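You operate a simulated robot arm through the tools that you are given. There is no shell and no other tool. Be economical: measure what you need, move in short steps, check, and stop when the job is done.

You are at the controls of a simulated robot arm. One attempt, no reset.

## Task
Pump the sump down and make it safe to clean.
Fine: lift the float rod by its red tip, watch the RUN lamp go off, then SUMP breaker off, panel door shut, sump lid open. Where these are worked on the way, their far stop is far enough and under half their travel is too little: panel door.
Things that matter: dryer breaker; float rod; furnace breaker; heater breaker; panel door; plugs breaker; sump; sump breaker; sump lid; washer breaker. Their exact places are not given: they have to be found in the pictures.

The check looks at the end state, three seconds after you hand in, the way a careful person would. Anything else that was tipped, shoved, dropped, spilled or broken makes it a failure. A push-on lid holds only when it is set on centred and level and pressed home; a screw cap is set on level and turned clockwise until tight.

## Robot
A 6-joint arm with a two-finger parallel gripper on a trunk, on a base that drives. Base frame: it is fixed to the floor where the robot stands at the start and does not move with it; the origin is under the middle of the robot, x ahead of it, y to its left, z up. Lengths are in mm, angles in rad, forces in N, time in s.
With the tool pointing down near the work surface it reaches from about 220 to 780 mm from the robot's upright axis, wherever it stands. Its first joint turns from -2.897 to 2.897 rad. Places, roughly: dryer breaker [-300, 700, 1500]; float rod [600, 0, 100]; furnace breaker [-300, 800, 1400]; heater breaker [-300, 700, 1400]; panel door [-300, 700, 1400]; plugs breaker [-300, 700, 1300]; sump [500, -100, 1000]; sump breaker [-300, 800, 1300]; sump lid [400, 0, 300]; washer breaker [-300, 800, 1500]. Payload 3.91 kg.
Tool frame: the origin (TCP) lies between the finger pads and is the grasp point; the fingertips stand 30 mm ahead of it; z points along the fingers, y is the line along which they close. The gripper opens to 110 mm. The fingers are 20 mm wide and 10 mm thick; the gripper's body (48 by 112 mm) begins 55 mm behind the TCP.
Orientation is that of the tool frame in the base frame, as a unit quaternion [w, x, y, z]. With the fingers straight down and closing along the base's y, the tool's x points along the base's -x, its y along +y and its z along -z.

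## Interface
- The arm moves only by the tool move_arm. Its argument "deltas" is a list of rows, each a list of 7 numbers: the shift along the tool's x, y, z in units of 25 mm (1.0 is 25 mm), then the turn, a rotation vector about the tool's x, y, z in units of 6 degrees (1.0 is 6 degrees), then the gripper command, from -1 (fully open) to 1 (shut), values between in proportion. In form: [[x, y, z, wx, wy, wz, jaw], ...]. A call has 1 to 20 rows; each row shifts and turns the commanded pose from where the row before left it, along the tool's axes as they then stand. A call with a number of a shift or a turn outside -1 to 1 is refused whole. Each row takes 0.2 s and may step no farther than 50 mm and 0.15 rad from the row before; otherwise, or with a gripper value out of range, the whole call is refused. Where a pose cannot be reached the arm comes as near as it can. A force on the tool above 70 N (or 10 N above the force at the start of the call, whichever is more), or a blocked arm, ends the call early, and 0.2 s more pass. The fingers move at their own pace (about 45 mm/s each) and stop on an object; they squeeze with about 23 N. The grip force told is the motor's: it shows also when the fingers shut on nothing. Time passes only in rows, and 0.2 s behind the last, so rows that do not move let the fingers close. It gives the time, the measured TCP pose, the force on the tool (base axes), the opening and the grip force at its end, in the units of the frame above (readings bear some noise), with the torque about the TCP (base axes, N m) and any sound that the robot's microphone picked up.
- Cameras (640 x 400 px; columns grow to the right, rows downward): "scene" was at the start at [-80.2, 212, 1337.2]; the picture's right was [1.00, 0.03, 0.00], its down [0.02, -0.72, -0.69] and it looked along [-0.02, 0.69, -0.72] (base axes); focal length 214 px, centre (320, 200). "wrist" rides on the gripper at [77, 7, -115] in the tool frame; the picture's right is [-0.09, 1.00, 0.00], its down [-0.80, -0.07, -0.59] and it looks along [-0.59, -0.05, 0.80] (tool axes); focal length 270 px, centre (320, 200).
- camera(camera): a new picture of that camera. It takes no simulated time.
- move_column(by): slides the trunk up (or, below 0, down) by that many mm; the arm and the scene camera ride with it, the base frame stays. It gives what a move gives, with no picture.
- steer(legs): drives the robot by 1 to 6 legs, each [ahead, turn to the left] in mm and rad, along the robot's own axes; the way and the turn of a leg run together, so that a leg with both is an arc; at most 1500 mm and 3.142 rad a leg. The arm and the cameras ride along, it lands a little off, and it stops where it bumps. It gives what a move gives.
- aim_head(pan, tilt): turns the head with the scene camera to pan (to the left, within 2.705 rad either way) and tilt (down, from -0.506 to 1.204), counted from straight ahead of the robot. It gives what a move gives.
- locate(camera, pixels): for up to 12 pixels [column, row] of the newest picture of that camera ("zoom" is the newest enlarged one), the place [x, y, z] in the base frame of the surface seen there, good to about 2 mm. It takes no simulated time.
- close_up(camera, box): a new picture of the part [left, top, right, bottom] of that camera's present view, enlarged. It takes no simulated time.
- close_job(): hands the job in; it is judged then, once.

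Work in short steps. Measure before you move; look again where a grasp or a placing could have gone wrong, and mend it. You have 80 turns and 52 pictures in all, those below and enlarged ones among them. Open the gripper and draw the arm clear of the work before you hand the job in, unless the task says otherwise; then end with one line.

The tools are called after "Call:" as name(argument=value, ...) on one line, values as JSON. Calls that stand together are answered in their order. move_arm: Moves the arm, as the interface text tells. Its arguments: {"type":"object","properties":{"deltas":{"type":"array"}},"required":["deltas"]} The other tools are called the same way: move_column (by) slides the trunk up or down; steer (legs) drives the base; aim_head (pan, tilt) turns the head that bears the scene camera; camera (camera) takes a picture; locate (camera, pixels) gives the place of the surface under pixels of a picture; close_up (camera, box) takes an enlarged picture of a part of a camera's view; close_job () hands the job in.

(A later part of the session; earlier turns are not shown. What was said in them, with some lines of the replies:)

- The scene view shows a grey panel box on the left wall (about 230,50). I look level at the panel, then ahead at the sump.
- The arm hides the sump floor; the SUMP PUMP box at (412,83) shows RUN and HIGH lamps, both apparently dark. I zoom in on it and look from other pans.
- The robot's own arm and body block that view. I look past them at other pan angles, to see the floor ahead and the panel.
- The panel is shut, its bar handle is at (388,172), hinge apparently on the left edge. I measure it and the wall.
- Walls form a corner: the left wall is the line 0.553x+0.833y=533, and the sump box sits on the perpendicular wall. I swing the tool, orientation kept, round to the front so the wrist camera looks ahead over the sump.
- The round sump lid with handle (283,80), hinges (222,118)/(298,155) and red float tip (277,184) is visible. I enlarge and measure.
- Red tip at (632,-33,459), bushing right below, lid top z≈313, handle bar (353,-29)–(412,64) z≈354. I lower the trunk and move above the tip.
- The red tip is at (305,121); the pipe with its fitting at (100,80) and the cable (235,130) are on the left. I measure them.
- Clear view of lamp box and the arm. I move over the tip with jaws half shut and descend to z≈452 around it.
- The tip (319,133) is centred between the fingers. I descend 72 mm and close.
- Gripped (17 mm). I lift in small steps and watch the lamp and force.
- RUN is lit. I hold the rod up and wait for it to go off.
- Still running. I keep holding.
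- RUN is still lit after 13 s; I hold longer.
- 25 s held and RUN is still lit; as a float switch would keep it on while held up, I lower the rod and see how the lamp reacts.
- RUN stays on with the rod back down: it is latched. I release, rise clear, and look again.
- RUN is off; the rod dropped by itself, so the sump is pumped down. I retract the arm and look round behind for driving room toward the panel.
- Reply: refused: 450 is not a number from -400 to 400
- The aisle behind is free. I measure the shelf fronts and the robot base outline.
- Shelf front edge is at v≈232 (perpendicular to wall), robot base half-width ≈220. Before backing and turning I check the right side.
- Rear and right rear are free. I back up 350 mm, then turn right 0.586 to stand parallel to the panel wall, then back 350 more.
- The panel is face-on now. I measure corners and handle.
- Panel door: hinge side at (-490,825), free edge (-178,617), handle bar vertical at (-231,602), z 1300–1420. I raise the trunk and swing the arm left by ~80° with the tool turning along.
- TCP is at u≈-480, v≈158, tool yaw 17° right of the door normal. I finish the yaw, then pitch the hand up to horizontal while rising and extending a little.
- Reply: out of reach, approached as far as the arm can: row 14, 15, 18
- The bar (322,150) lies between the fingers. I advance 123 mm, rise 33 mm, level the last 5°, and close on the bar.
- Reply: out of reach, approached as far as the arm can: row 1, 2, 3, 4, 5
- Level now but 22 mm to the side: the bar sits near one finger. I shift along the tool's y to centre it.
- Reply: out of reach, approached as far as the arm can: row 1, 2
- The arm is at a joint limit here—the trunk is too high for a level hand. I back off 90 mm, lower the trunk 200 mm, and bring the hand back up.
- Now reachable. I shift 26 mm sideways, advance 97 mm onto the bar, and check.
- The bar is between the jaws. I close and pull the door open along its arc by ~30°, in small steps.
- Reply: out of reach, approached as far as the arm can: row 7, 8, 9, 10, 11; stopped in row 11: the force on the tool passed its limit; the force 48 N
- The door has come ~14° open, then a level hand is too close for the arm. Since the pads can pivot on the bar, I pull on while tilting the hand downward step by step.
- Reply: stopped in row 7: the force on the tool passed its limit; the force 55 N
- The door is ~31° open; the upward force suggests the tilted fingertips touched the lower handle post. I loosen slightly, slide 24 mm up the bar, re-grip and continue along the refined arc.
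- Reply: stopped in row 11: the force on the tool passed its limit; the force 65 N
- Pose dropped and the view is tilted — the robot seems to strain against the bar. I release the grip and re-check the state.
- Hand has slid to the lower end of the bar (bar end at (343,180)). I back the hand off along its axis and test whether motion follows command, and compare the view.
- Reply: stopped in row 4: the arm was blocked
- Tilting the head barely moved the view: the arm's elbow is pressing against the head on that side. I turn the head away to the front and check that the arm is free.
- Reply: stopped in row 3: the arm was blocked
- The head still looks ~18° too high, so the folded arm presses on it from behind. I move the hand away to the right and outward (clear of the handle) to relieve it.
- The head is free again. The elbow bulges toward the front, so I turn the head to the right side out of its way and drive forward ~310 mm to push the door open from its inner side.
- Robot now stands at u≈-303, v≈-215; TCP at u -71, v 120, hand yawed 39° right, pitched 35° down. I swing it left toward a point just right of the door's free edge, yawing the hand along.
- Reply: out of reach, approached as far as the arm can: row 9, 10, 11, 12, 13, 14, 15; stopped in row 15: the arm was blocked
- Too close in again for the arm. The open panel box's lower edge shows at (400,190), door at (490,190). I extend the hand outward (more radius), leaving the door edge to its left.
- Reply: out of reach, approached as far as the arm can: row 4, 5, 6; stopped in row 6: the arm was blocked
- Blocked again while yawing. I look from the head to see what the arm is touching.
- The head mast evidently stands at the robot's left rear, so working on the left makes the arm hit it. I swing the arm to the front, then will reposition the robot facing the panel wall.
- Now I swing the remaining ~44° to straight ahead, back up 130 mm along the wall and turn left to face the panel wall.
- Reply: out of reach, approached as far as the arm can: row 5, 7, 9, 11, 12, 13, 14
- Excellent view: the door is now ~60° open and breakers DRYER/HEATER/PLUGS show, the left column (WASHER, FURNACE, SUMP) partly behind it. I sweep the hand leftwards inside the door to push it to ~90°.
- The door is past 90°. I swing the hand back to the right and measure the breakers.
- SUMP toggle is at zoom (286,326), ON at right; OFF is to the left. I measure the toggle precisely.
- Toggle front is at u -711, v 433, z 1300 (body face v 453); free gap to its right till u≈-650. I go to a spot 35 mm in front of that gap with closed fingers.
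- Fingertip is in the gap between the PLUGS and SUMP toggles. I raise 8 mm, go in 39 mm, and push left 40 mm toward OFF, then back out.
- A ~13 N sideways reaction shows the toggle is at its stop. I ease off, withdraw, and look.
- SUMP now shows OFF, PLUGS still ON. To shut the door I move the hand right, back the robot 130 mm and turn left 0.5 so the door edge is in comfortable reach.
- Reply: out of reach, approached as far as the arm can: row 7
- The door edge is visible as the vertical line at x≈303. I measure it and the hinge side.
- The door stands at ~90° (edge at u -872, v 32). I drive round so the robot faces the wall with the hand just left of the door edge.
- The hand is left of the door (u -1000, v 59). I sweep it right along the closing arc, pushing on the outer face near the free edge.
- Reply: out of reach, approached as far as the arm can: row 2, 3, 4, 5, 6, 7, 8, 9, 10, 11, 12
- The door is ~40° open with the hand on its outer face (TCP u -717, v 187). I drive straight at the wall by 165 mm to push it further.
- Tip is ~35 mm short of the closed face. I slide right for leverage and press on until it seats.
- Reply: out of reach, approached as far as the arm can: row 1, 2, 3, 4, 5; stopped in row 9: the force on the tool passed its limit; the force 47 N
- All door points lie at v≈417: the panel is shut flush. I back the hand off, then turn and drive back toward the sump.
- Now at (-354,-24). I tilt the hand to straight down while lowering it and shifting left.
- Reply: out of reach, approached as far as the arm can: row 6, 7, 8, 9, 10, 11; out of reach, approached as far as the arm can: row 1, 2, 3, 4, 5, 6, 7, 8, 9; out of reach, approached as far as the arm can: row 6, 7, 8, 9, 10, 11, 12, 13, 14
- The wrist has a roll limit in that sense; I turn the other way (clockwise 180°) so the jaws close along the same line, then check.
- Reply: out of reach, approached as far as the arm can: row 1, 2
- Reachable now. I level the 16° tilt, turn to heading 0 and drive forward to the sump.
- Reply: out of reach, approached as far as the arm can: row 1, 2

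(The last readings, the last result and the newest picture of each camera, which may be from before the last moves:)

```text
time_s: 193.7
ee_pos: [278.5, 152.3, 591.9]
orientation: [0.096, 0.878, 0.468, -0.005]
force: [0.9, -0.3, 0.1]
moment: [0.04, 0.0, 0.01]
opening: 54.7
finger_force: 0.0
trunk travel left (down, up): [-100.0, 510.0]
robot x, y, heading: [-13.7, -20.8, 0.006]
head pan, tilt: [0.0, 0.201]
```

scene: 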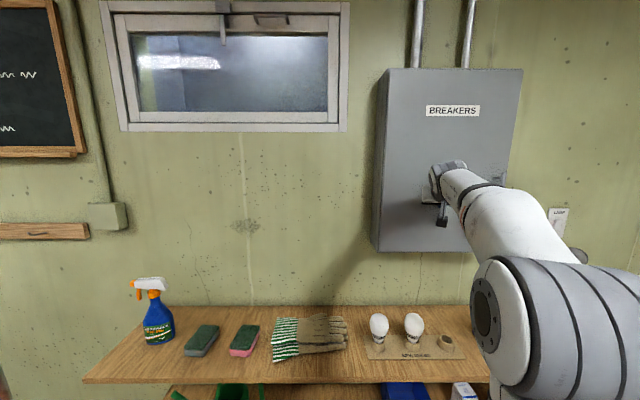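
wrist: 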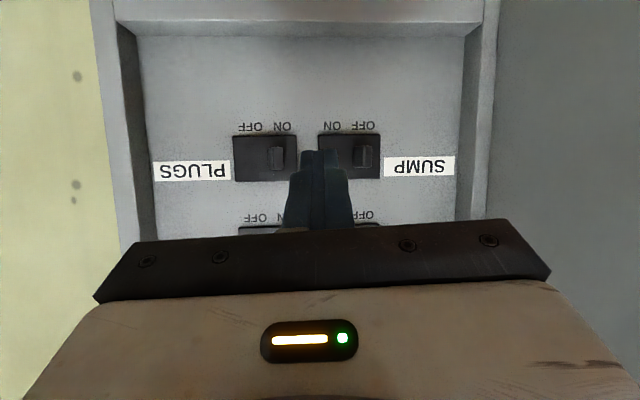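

I lower the trunk fully and move over the handle, hoping the tilt resolves at a larger radius.

Call:
move_column(by=-100)

Call:
move_arm(deltas=[[-0.3, 0.926, 0, 0, 0, 0, 0], [-0.3, 0.926, 0, 0, 0, 0, 0], [-0.3, 0.926, 0, 0, 0, 0, 0], [-0.3, 0.926, 0, 0, 0, 0, 0], [-0.3, 0.926, 0, 0, 0, 0, 0], [-0.3, 0.926, 0, 0, 0, 0, 0], [-0.3, 0.926, 0, 0, 0, 0, 0], [0, 0, 0, 0, 0, 0, 0]])

Call:
camera(camera="wrist")

```text
time_s: 195.1
ee_pos: [278.8, 152.9, 491.9]
orientation: [0.096, 0.878, 0.469, -0.005]
force: [-0.4, -0.2, 0.4]
moment: [0.01, 0.03, 0.01]
opening: 55.0
finger_force: 0.1
trunk travel left (down, up): [0.0, 610.0]
robot x, y, heading: [-13.6, -25.3, -0.001]
head pan, tilt: [0.0, 0.201]
```

```text
time_s: 196.9
ee_pos: [384.3, 21.9, 524.3]
orientation: [0.096, 0.878, 0.469, -0.005]
force: [-0.3, -0.2, -0.3]
moment: [-0.01, -0.01, 0.02]
opening: 55.1
finger_force: 0.1
trunk travel left (down, up): [0.0, 610.0]
robot x, y, heading: [-14.1, -22.7, 0.004]
head pan, tilt: [0.0, 0.201]
```

```text
3 pictures are left
```

wrist: 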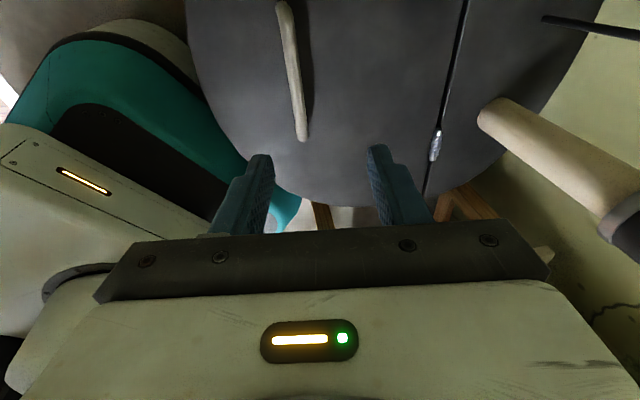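

Over the lid, jaws closing across the bar. I measure the handle, then level the 11° tilt.

Call:
locate(camera="wrist", pixels=[[281, 10], [292, 70], [301, 135], [340, 70], [437, 145], [463, 10], [250, 160]])

Call:
move_arm(deltas=[[0, 0, 0, 0.785, 0.47, 0, 0], [0, 0, 0, 0.785, 0.47, 0, 0], [0, 0, 0, 0, 0, 0, 0]])

```text
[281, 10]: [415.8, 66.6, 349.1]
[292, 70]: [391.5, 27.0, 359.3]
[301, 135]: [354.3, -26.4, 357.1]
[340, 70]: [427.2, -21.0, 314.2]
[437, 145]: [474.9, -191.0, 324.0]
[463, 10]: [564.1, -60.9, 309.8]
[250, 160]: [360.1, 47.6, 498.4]
```

```text
time_s: 197.7
ee_pos: [382.6, 23.0, 524.2]
orientation: [0.096, 0.878, 0.469, -0.004]
force: [0.0, 0.2, -0.5]
moment: [-0.01, 0.01, -0.02]
opening: 55.3
finger_force: 0.0
out of reach, approached as far as the arm can: row 1, 2
trunk travel left (down, up): [0.0, 610.0]
robot x, y, heading: [-13.7, -19.6, 0.003]
head pan, tilt: [0.0, 0.201]
```

The tilt does not resolve here. I try rising 100 mm, with the level command kept, to see if it becomes reachable.

Call:
move_arm(deltas=[[0, 0, -1, 0, 0, 0, 0], [0, 0, -1, 0, 0, 0, 0], [0, 0, -1, 0, 0, 0, 0], [0, 0, -1, 0, 0, 0, 0], [0, 0, 0, 0, 0, 0, 0]])

```text
time_s: 198.9
ee_pos: [375.1, 38.0, 599.4]
orientation: [0.116, 0.877, 0.467, -0.005]
force: [0.0, 0.3, -0.6]
moment: [0.0, 0.0, 0.02]
opening: 55.1
finger_force: 0.1
out of reach, approached as far as the arm can: row 2, 3, 4
trunk travel left (down, up): [0.0, 610.0]
robot x, y, heading: [-8.9, -25.2, 0.006]
head pan, tilt: [0.0, 0.201]
```

The wrist has evidently flipped (forearm roll at its limit gives the fixed sideways tilt). I back off into free space, raise, and unwind it: first pitch the hand up toward +u.

Call:
steer(legs=[[-300, 0]])

Call:
move_column(by=300)

Call:
move_arm(deltas=[[0, 0.59, 0.1, -1, 0, 0, 0], [0, 0.577, 0.165, -1, 0, 0, 0], [0, 0.556, 0.225, -1, 0, 0, 0], [0, 0.53, 0.28, -1, 0, 0, 0], [0, 0.497, 0.335, -1, 0, 0, 0], [0, 0.46, 0.386, -1, 0, 0, 0], [0, 0.417, 0.43, -1, 0, 0, 0], [0, 0.37, 0.473, -1, 0, 0, 0], [0, 0.318, 0.51, -1, 0, 0, 0], [0, 0.263, 0.54, -1, 0, 0, 0], [0, 0.205, 0.564, -1, 0, 0, 0]])

```text
time_s: 200.9
ee_pos: [73.4, 37.5, 597.2]
orientation: [0.116, 0.876, 0.468, -0.004]
force: [-0.1, 0.9, -1.2]
moment: [-0.02, -0.01, 0.02]
opening: 55.0
finger_force: 0.0
trunk travel left (down, up): [0.0, 610.0]
robot x, y, heading: [-313.5, -24.4, 0.004]
head pan, tilt: [0.0, 0.201]
```

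```text
time_s: 203.9
ee_pos: [73.1, 36.8, 899.3]
orientation: [0.115, 0.876, 0.469, -0.005]
force: [-0.2, -0.2, -0.6]
moment: [-0.04, 0.03, -0.01]
opening: 55.1
finger_force: 0.1
trunk travel left (down, up): [-300.0, 310.0]
robot x, y, heading: [-313.0, -25.7, 0.006]
head pan, tilt: [0.0, 0.201]
```

```text
time_s: 206.3
ee_pos: [209.5, -55.9, 901.8]
orientation: [0.574, 0.672, 0.395, 0.251]
force: [-0.4, 0.3, 0.6]
moment: [0.02, 0.01, 0.0]
opening: 55.0
finger_force: 0.1
trunk travel left (down, up): [-300.0, 310.0]
robot x, y, heading: [-315.2, -23.4, 0.0]
head pan, tilt: [0.0, 0.201]
```

Reachable: hand points 36° right, 12° down; TCP bearing -3.5°. I yaw left 32° exactly into the arm's vertical plane.

Call:
move_arm(deltas=[[0, 0, 0, -0.104, 0.873, -0.194, 0], [0, 0, 0, -0.104, 0.873, -0.194, 0], [0, 0, 0, -0.104, 0.873, -0.194, 0], [0, 0, 0, -0.104, 0.873, -0.194, 0], [0, 0, 0, -0.104, 0.873, -0.194, 0], [0, 0, 0, -0.104, 0.873, -0.194, 0], [0, 0, 0, 0, 0, 0, 0]])

```text
time_s: 207.9
ee_pos: [229.3, -54.4, 907.3]
orientation: [0.479, 0.536, 0.568, 0.401]
force: [0.1, 1.0, -0.4]
moment: [-0.02, 0.04, -0.04]
opening: 54.8
finger_force: 0.0
out of reach, approached as far as the arm can: row 3, 4, 5
trunk travel left (down, up): [-300.0, 310.0]
robot x, y, heading: [-311.2, -23.1, 0.003]
head pan, tilt: [0.0, 0.201]
```

In plane now (azimuth -3.4°, bearing -3.3°). I pitch straight down in that plane while drawing in slightly.

Call:
move_arm(deltas=[[0.044, -0.369, -0.232, 0.993, 0.117, 0, 0], [0.046, -0.391, -0.192, 0.993, 0.117, 0, 0], [0.048, -0.409, -0.15, 0.993, 0.117, 0, 0], [0.05, -0.422, -0.106, 0.993, 0.117, 0, 0], [0.051, -0.431, -0.061, 0.993, 0.117, 0, 0], [0.051, -0.435, -0.015, 0.993, 0.117, 0, 0], [0.051, -0.434, 0.031, 0.993, 0.117, 0, 0], [0.051, -0.429, 0.076, 0.993, 0.117, 0, 0], [0.049, -0.419, 0.121, 0.993, 0.117, 0, 0], [0.048, -0.404, 0.164, 0.993, 0.117, 0, 0], [0.045, -0.384, 0.206, 0.993, 0.117, 0, 0], [0.042, -0.36, 0.245, 0.993, 0.117, 0, 0], [0.039, -0.334, 0.282, 0.89, 0.1, 0, 0], [0, 0, 0, 0, 0, 0, 0]])

```text
time_s: 210.9
ee_pos: [128.8, -48.7, 806.6]
orientation: [0.002, 0.687, 0.727, -0.001]
force: [0.3, -0.4, -0.7]
moment: [-0.02, 0.02, 0.02]
opening: 55.0
finger_force: 0.1
trunk travel left (down, up): [-300.0, 310.0]
robot x, y, heading: [-313.4, -23.9, 0.008]
head pan, tilt: [0.0, 0.201]
```

The wrist is unflipped: tool exactly vertical. I turn the jaws across the bar, drive forward, lower the trunk, and go above the handle.

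Call:
move_arm(deltas=[[0, 0, 0, 0, 0, 0.88, 0], [0, 0, 0, 0, 0, 0.88, 0], [0, 0, 0, 0, 0, 0.88, 0], [0, 0, 0, 0, 0, 0.88, 0], [0, 0, 0, 0, 0, 0.88, 0], [0, 0, 0, 0, 0, 0.88, 0], [0, 0, 0, 0, 0, 0.88, 0], [0, 0, 0, 0, 0, 0, 0]])

Call:
steer(legs=[[295, 0]])

Call:
move_column(by=-300)

```text
time_s: 212.7
ee_pos: [128.4, -48.0, 806.3]
orientation: [0.002, 0.882, 0.471, 0.001]
force: [-0.3, -0.4, -0.4]
moment: [0.01, -0.01, 0.01]
opening: 55.1
finger_force: 0.1
trunk travel left (down, up): [-300.0, 310.0]
robot x, y, heading: [-311.6, -24.3, 0.003]
head pan, tilt: [0.0, 0.201]
```

```text
time_s: 214.7
ee_pos: [426.4, -46.9, 806.9]
orientation: [0.001, 0.883, 0.47, 0.0]
force: [0.4, 0.2, 0.0]
moment: [0.0, 0.02, -0.02]
opening: 55.1
finger_force: 0.1
trunk travel left (down, up): [-300.0, 310.0]
robot x, y, heading: [-17.3, -20.5, 0.001]
head pan, tilt: [0.0, 0.201]
```

```text
time_s: 217.7
ee_pos: [426.0, -48.8, 508.5]
orientation: [0.002, 0.882, 0.471, 0.001]
force: [0.1, 0.4, -0.7]
moment: [-0.01, 0.02, 0.01]
opening: 54.8
finger_force: 0.1
trunk travel left (down, up): [0.0, 610.0]
robot x, y, heading: [-14.8, -18.2, 0.001]
head pan, tilt: [0.0, 0.201]
```

I move over the bar centre and part-way down, then check with the wrist camera.

Call:
move_arm(deltas=[[0.46, -0.965, 0, 0, 0, 0, 0], [0.46, -0.965, 0, 0, 0, 0, 0], [0.46, -0.965, 0, 0, 0, 0, 0], [0, 0, 1, 0, 0, 0, 0], [0, 0, 1, 0, 0, 0, 0], [0, 0, 1, 0, 0, 0, 0], [0, 0, 0.5, 0, 0, 0, 0], [0, 0, 0, 0, 0, 0, 0]])

Call:
camera(camera="wrist")

Call:
locate(camera="wrist", pixels=[[318, 60], [319, 100], [320, 140], [325, 170], [400, 60]])

```text
time_s: 219.5
ee_pos: [384.2, 20.9, 418.3]
orientation: [0.001, 0.882, 0.471, 0.0]
force: [-0.4, -1.0, 0.0]
moment: [0.04, -0.01, -0.04]
opening: 54.9
finger_force: 0.1
trunk travel left (down, up): [0.0, 610.0]
robot x, y, heading: [-13.4, -22.1, 0.004]
head pan, tilt: [0.0, 0.201]
```

```text
2 pictures are left
```

wrist: 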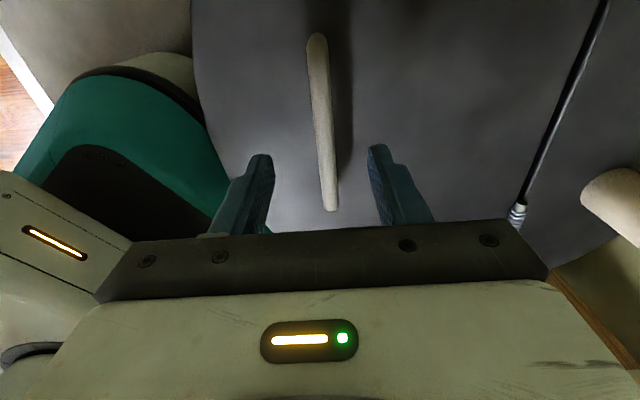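

```text
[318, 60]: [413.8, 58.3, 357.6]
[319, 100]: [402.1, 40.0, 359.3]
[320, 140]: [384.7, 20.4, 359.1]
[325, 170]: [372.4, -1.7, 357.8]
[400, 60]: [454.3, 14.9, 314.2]
```

The bar is centred (320,140), top z≈359. I descend, grip, and lift the lid along its arc about the hinge (u≈498, z≈320) by ~40°.

Call:
move_arm(deltas=[[0, 0, 1, 0, 0, 0, 0], [0, 0, 1, 0, 0, 0, 0], [0, 0, 0.3, 0, 0, 0, 0], [0, 0, 0, 0, 0, 0, 1], [0, 0, 0, 0, 0, 0, 1], [0, 0, 0, 0, 0, 0, 1], [0, 0, 0, 0, 0, 0, 1], [0, 0, 0, 0, 0, 0, 1], [0, 0.144, -0.656, 0.29, 0, 0, 1], [0, 0.18, -0.648, 0.29, 0, 0, 1], [0, 0.216, -0.636, 0.29, 0, 0, 1], [0, 0.252, -0.622, 0.29, 0, 0, 1], [0, 0.288, -0.608, 0.29, 0, 0, 1], [0, 0.322, -0.588, 0.29, 0, 0, 1], [0, 0.354, -0.57, 0.29, 0, 0, 1], [0, 0.388, -0.552, 0.29, 0, 0, 1]])

```text
time_s: 222.9
ee_pos: [441.8, -15.2, 473.1]
orientation: [-0.104, 0.876, 0.467, -0.057]
force: [37.3, -17.8, -54.7]
moment: [-0.15, -0.54, 0.37]
opening: 14.0
finger_force: 45.3
trunk travel left (down, up): [0.0, 610.0]
robot x, y, heading: [-16.8, -24.5, 0.011]
head pan, tilt: [0.0, 0.201]
```

The lid follows (~40°); the 68 N is mostly radial, so my radius is slightly too big. I ease 4 mm toward the hinge and continue to ~70°.

Call:
move_arm(deltas=[[0, 0.13, 0.096, 0, 0, 0, 1], [0, 0.416, -0.528, 0.29, 0, 0, 1], [0, 0.46, -0.49, 0.29, 0, 0, 1], [0, 0.48, -0.465, 0.29, 0, 0, 1], [0, 0.51, -0.43, 0.29, 0, 0, 1], [0, 0.535, -0.405, 0.29, 0, 0, 1], [0, 0.555, -0.375, 0.29, 0, 0, 1]])

```text
time_s: 224.5
ee_pos: [515.5, -65.7, 514.9]
orientation: [-0.185, 0.863, 0.46, -0.099]
force: [9.2, 24.2, 24.6]
moment: [0.43, 0.03, 0.13]
opening: 13.9
finger_force: 45.0
trunk travel left (down, up): [0.0, 610.0]
robot x, y, heading: [-14.2, -24.6, -0.001]
head pan, tilt: [0.0, 0.201]
```

At θ≈69°, forces modest. I carry on past vertical.

Call:
move_arm(deltas=[[0, 0.57, -0.34, 0.29, 0, 0, 1], [0, 0.59, -0.31, 0.29, 0, 0, 1], [0, 0.61, -0.28, 0.29, 0, 0, 1], [0, 0.62, -0.25, 0.29, 0, 0, 1], [0, 0.635, -0.22, 0.29, 0, 0, 1], [0, 0.64, -0.19, 0.29, 0, 0, 1]])

```text
time_s: 225.9
ee_pos: [596.5, -118.3, 506.6]
orientation: [-0.256, 0.842, 0.452, -0.145]
force: [-13.8, -26.7, 0.0]
moment: [-0.81, 0.46, 1.05]
opening: 13.8
finger_force: 44.8
trunk travel left (down, up): [0.0, 610.0]
robot x, y, heading: [-18.5, -23.3, 0.007]
head pan, tilt: [0.0, 0.201]
```

Lid is at ~98°, past vertical. I open the jaws slightly, retreat along the fingers, then straight up.

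Call:
move_arm(deltas=[[0, 0, 0, 0, 0, 0, 0.5], [0, 0, 0, 0, 0, 0, 0.5], [0, 0, 0, 0, 0, 0, 0.5], [0, 0, -0.6, 0, 0, 0, 0.5], [0, 0, -0.8, 0, 0, 0, 0.5], [0, 0, -0.8, 0, 0, 0, 0.5], [0, 0, -0.8, 0, 0, 0, 0.5]])

Call:
camera(camera="wrist")

Call:
locate(camera="wrist", pixels=[[200, 60], [320, 60], [320, 120], [260, 60], [320, 200], [420, 60]])

```text
time_s: 227.5
ee_pos: [636.2, -130.2, 564.9]
orientation: [-0.258, 0.839, 0.456, -0.145]
force: [-0.3, 0.2, -0.1]
moment: [-0.02, 0.01, 0.02]
opening: 27.4
finger_force: 0.1
trunk travel left (down, up): [0.0, 610.0]
robot x, y, heading: [-20.9, -26.7, 0.007]
head pan, tilt: [0.0, 0.201]
```

```text
1 pictures are left
```

wrist: 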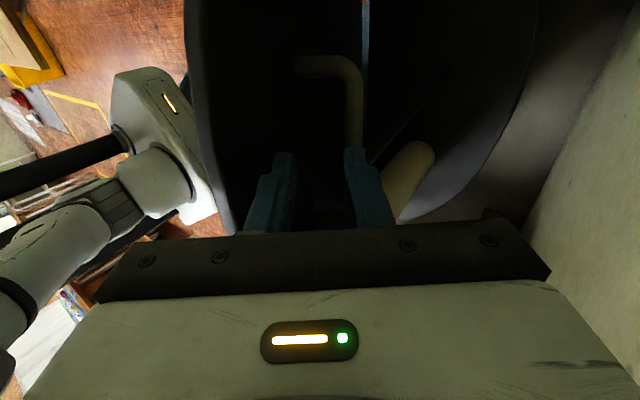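

```text
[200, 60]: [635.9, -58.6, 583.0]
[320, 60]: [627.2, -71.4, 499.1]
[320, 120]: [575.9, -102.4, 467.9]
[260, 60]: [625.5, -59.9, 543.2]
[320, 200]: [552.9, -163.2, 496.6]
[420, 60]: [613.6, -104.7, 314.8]
```

Lid rests open (~102°; points at u≈555–562, z 543–583) and the jaws are clear above the bar. I rise while bringing the hand upright, staying off lid and wall, then draw back over the lid.

Call:
move_arm(deltas=[[0, -0.336, -0.497, -1, 0, 0, 0.5], [0, -0.28, -0.53, -1, 0, 0, 0.5], [0, -0.225, -0.556, -1, 0, 0, 0.5], [0, -0.165, -0.577, -1, 0, 0, 0.5], [0, -0.1, -0.59, -1, 0, 0, 0.5], [0, -0.04, -0.6, -0.6, 0, 0, 0.5], [0, 0, -1, 0, 0, 0, 0.5], [0, 0, -1, 0, 0, 0, 0.5], [0, 0, -1, 0, 0, 0, 0.5], [0, 0, -1, 0, 0, 0, 0.5]])

Call:
move_arm(deltas=[[0, -1, 0, 0, 0, 0, 0], [0, -1, 0, 0, 0, 0, 0], [0, -1, 0, 0, 0, 0, 0], [0, -1, 0, 0, 0, 0, -1], [0, -1, 0, 0, 0, 0, -1], [0, -1, 0, 0, 0, 0, -1], [0, -1, 0, 0, 0, 0, -1], [0, -1, 0, 0, 0, 0, -1], [0, 0, 0, 0, 0, 0, -1]])

```text
time_s: 229.7
ee_pos: [637.5, -147.4, 755.9]
orientation: [-0.008, 0.882, 0.471, -0.006]
force: [-0.2, -0.2, 0.2]
moment: [0.0, 0.0, 0.0]
opening: 27.4
finger_force: 0.1
trunk travel left (down, up): [0.0, 610.0]
robot x, y, heading: [-18.0, -22.4, 0.0]
head pan, tilt: [0.0, 0.201]
```

```text
time_s: 231.7
ee_pos: [469.6, -35.9, 761.0]
orientation: [-0.007, 0.882, 0.471, -0.005]
force: [0.6, 0.0, 0.0]
moment: [0.02, -0.02, -0.04]
opening: 110.2
finger_force: 0.1
trunk travel left (down, up): [0.0, 610.0]
robot x, y, heading: [-16.7, -21.2, 0.004]
head pan, tilt: [0.0, 0.201]
```

The arm is clear. I use the last picture to check lid and lamps from the head.

Call:
aim_head(pan=0.0, tilt=0.5)

Call:
camera(camera="scene")

```text
time_s: 232.5
ee_pos: [472.1, -35.8, 759.6]
orientation: [-0.007, 0.882, 0.471, -0.005]
force: [-0.9, 0.3, 0.8]
moment: [0.01, 0.03, 0.0]
opening: 109.8
finger_force: 0.1
trunk travel left (down, up): [0.0, 610.0]
robot x, y, heading: [-16.5, -22.0, 0.002]
head pan, tilt: [0.0, 0.499]
```

```text
0 pictures are left
```

scene: 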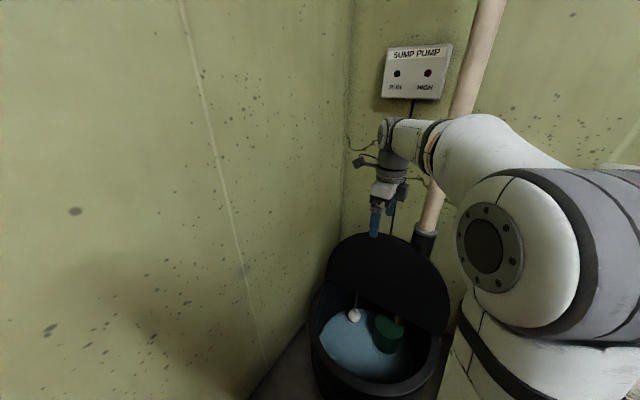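

The lid stands open, the sump is drawn down, both lamps are off, and the arm is clear with the gripper open. I hand the job in.

Call:
close_job()

```text
The job is handed in.
```

The sump is pumped down and the RUN lamp is off; the SUMP breaker is off, the panel door is shut, and the sump lid is open, with the arm drawn clear and the gripper open.
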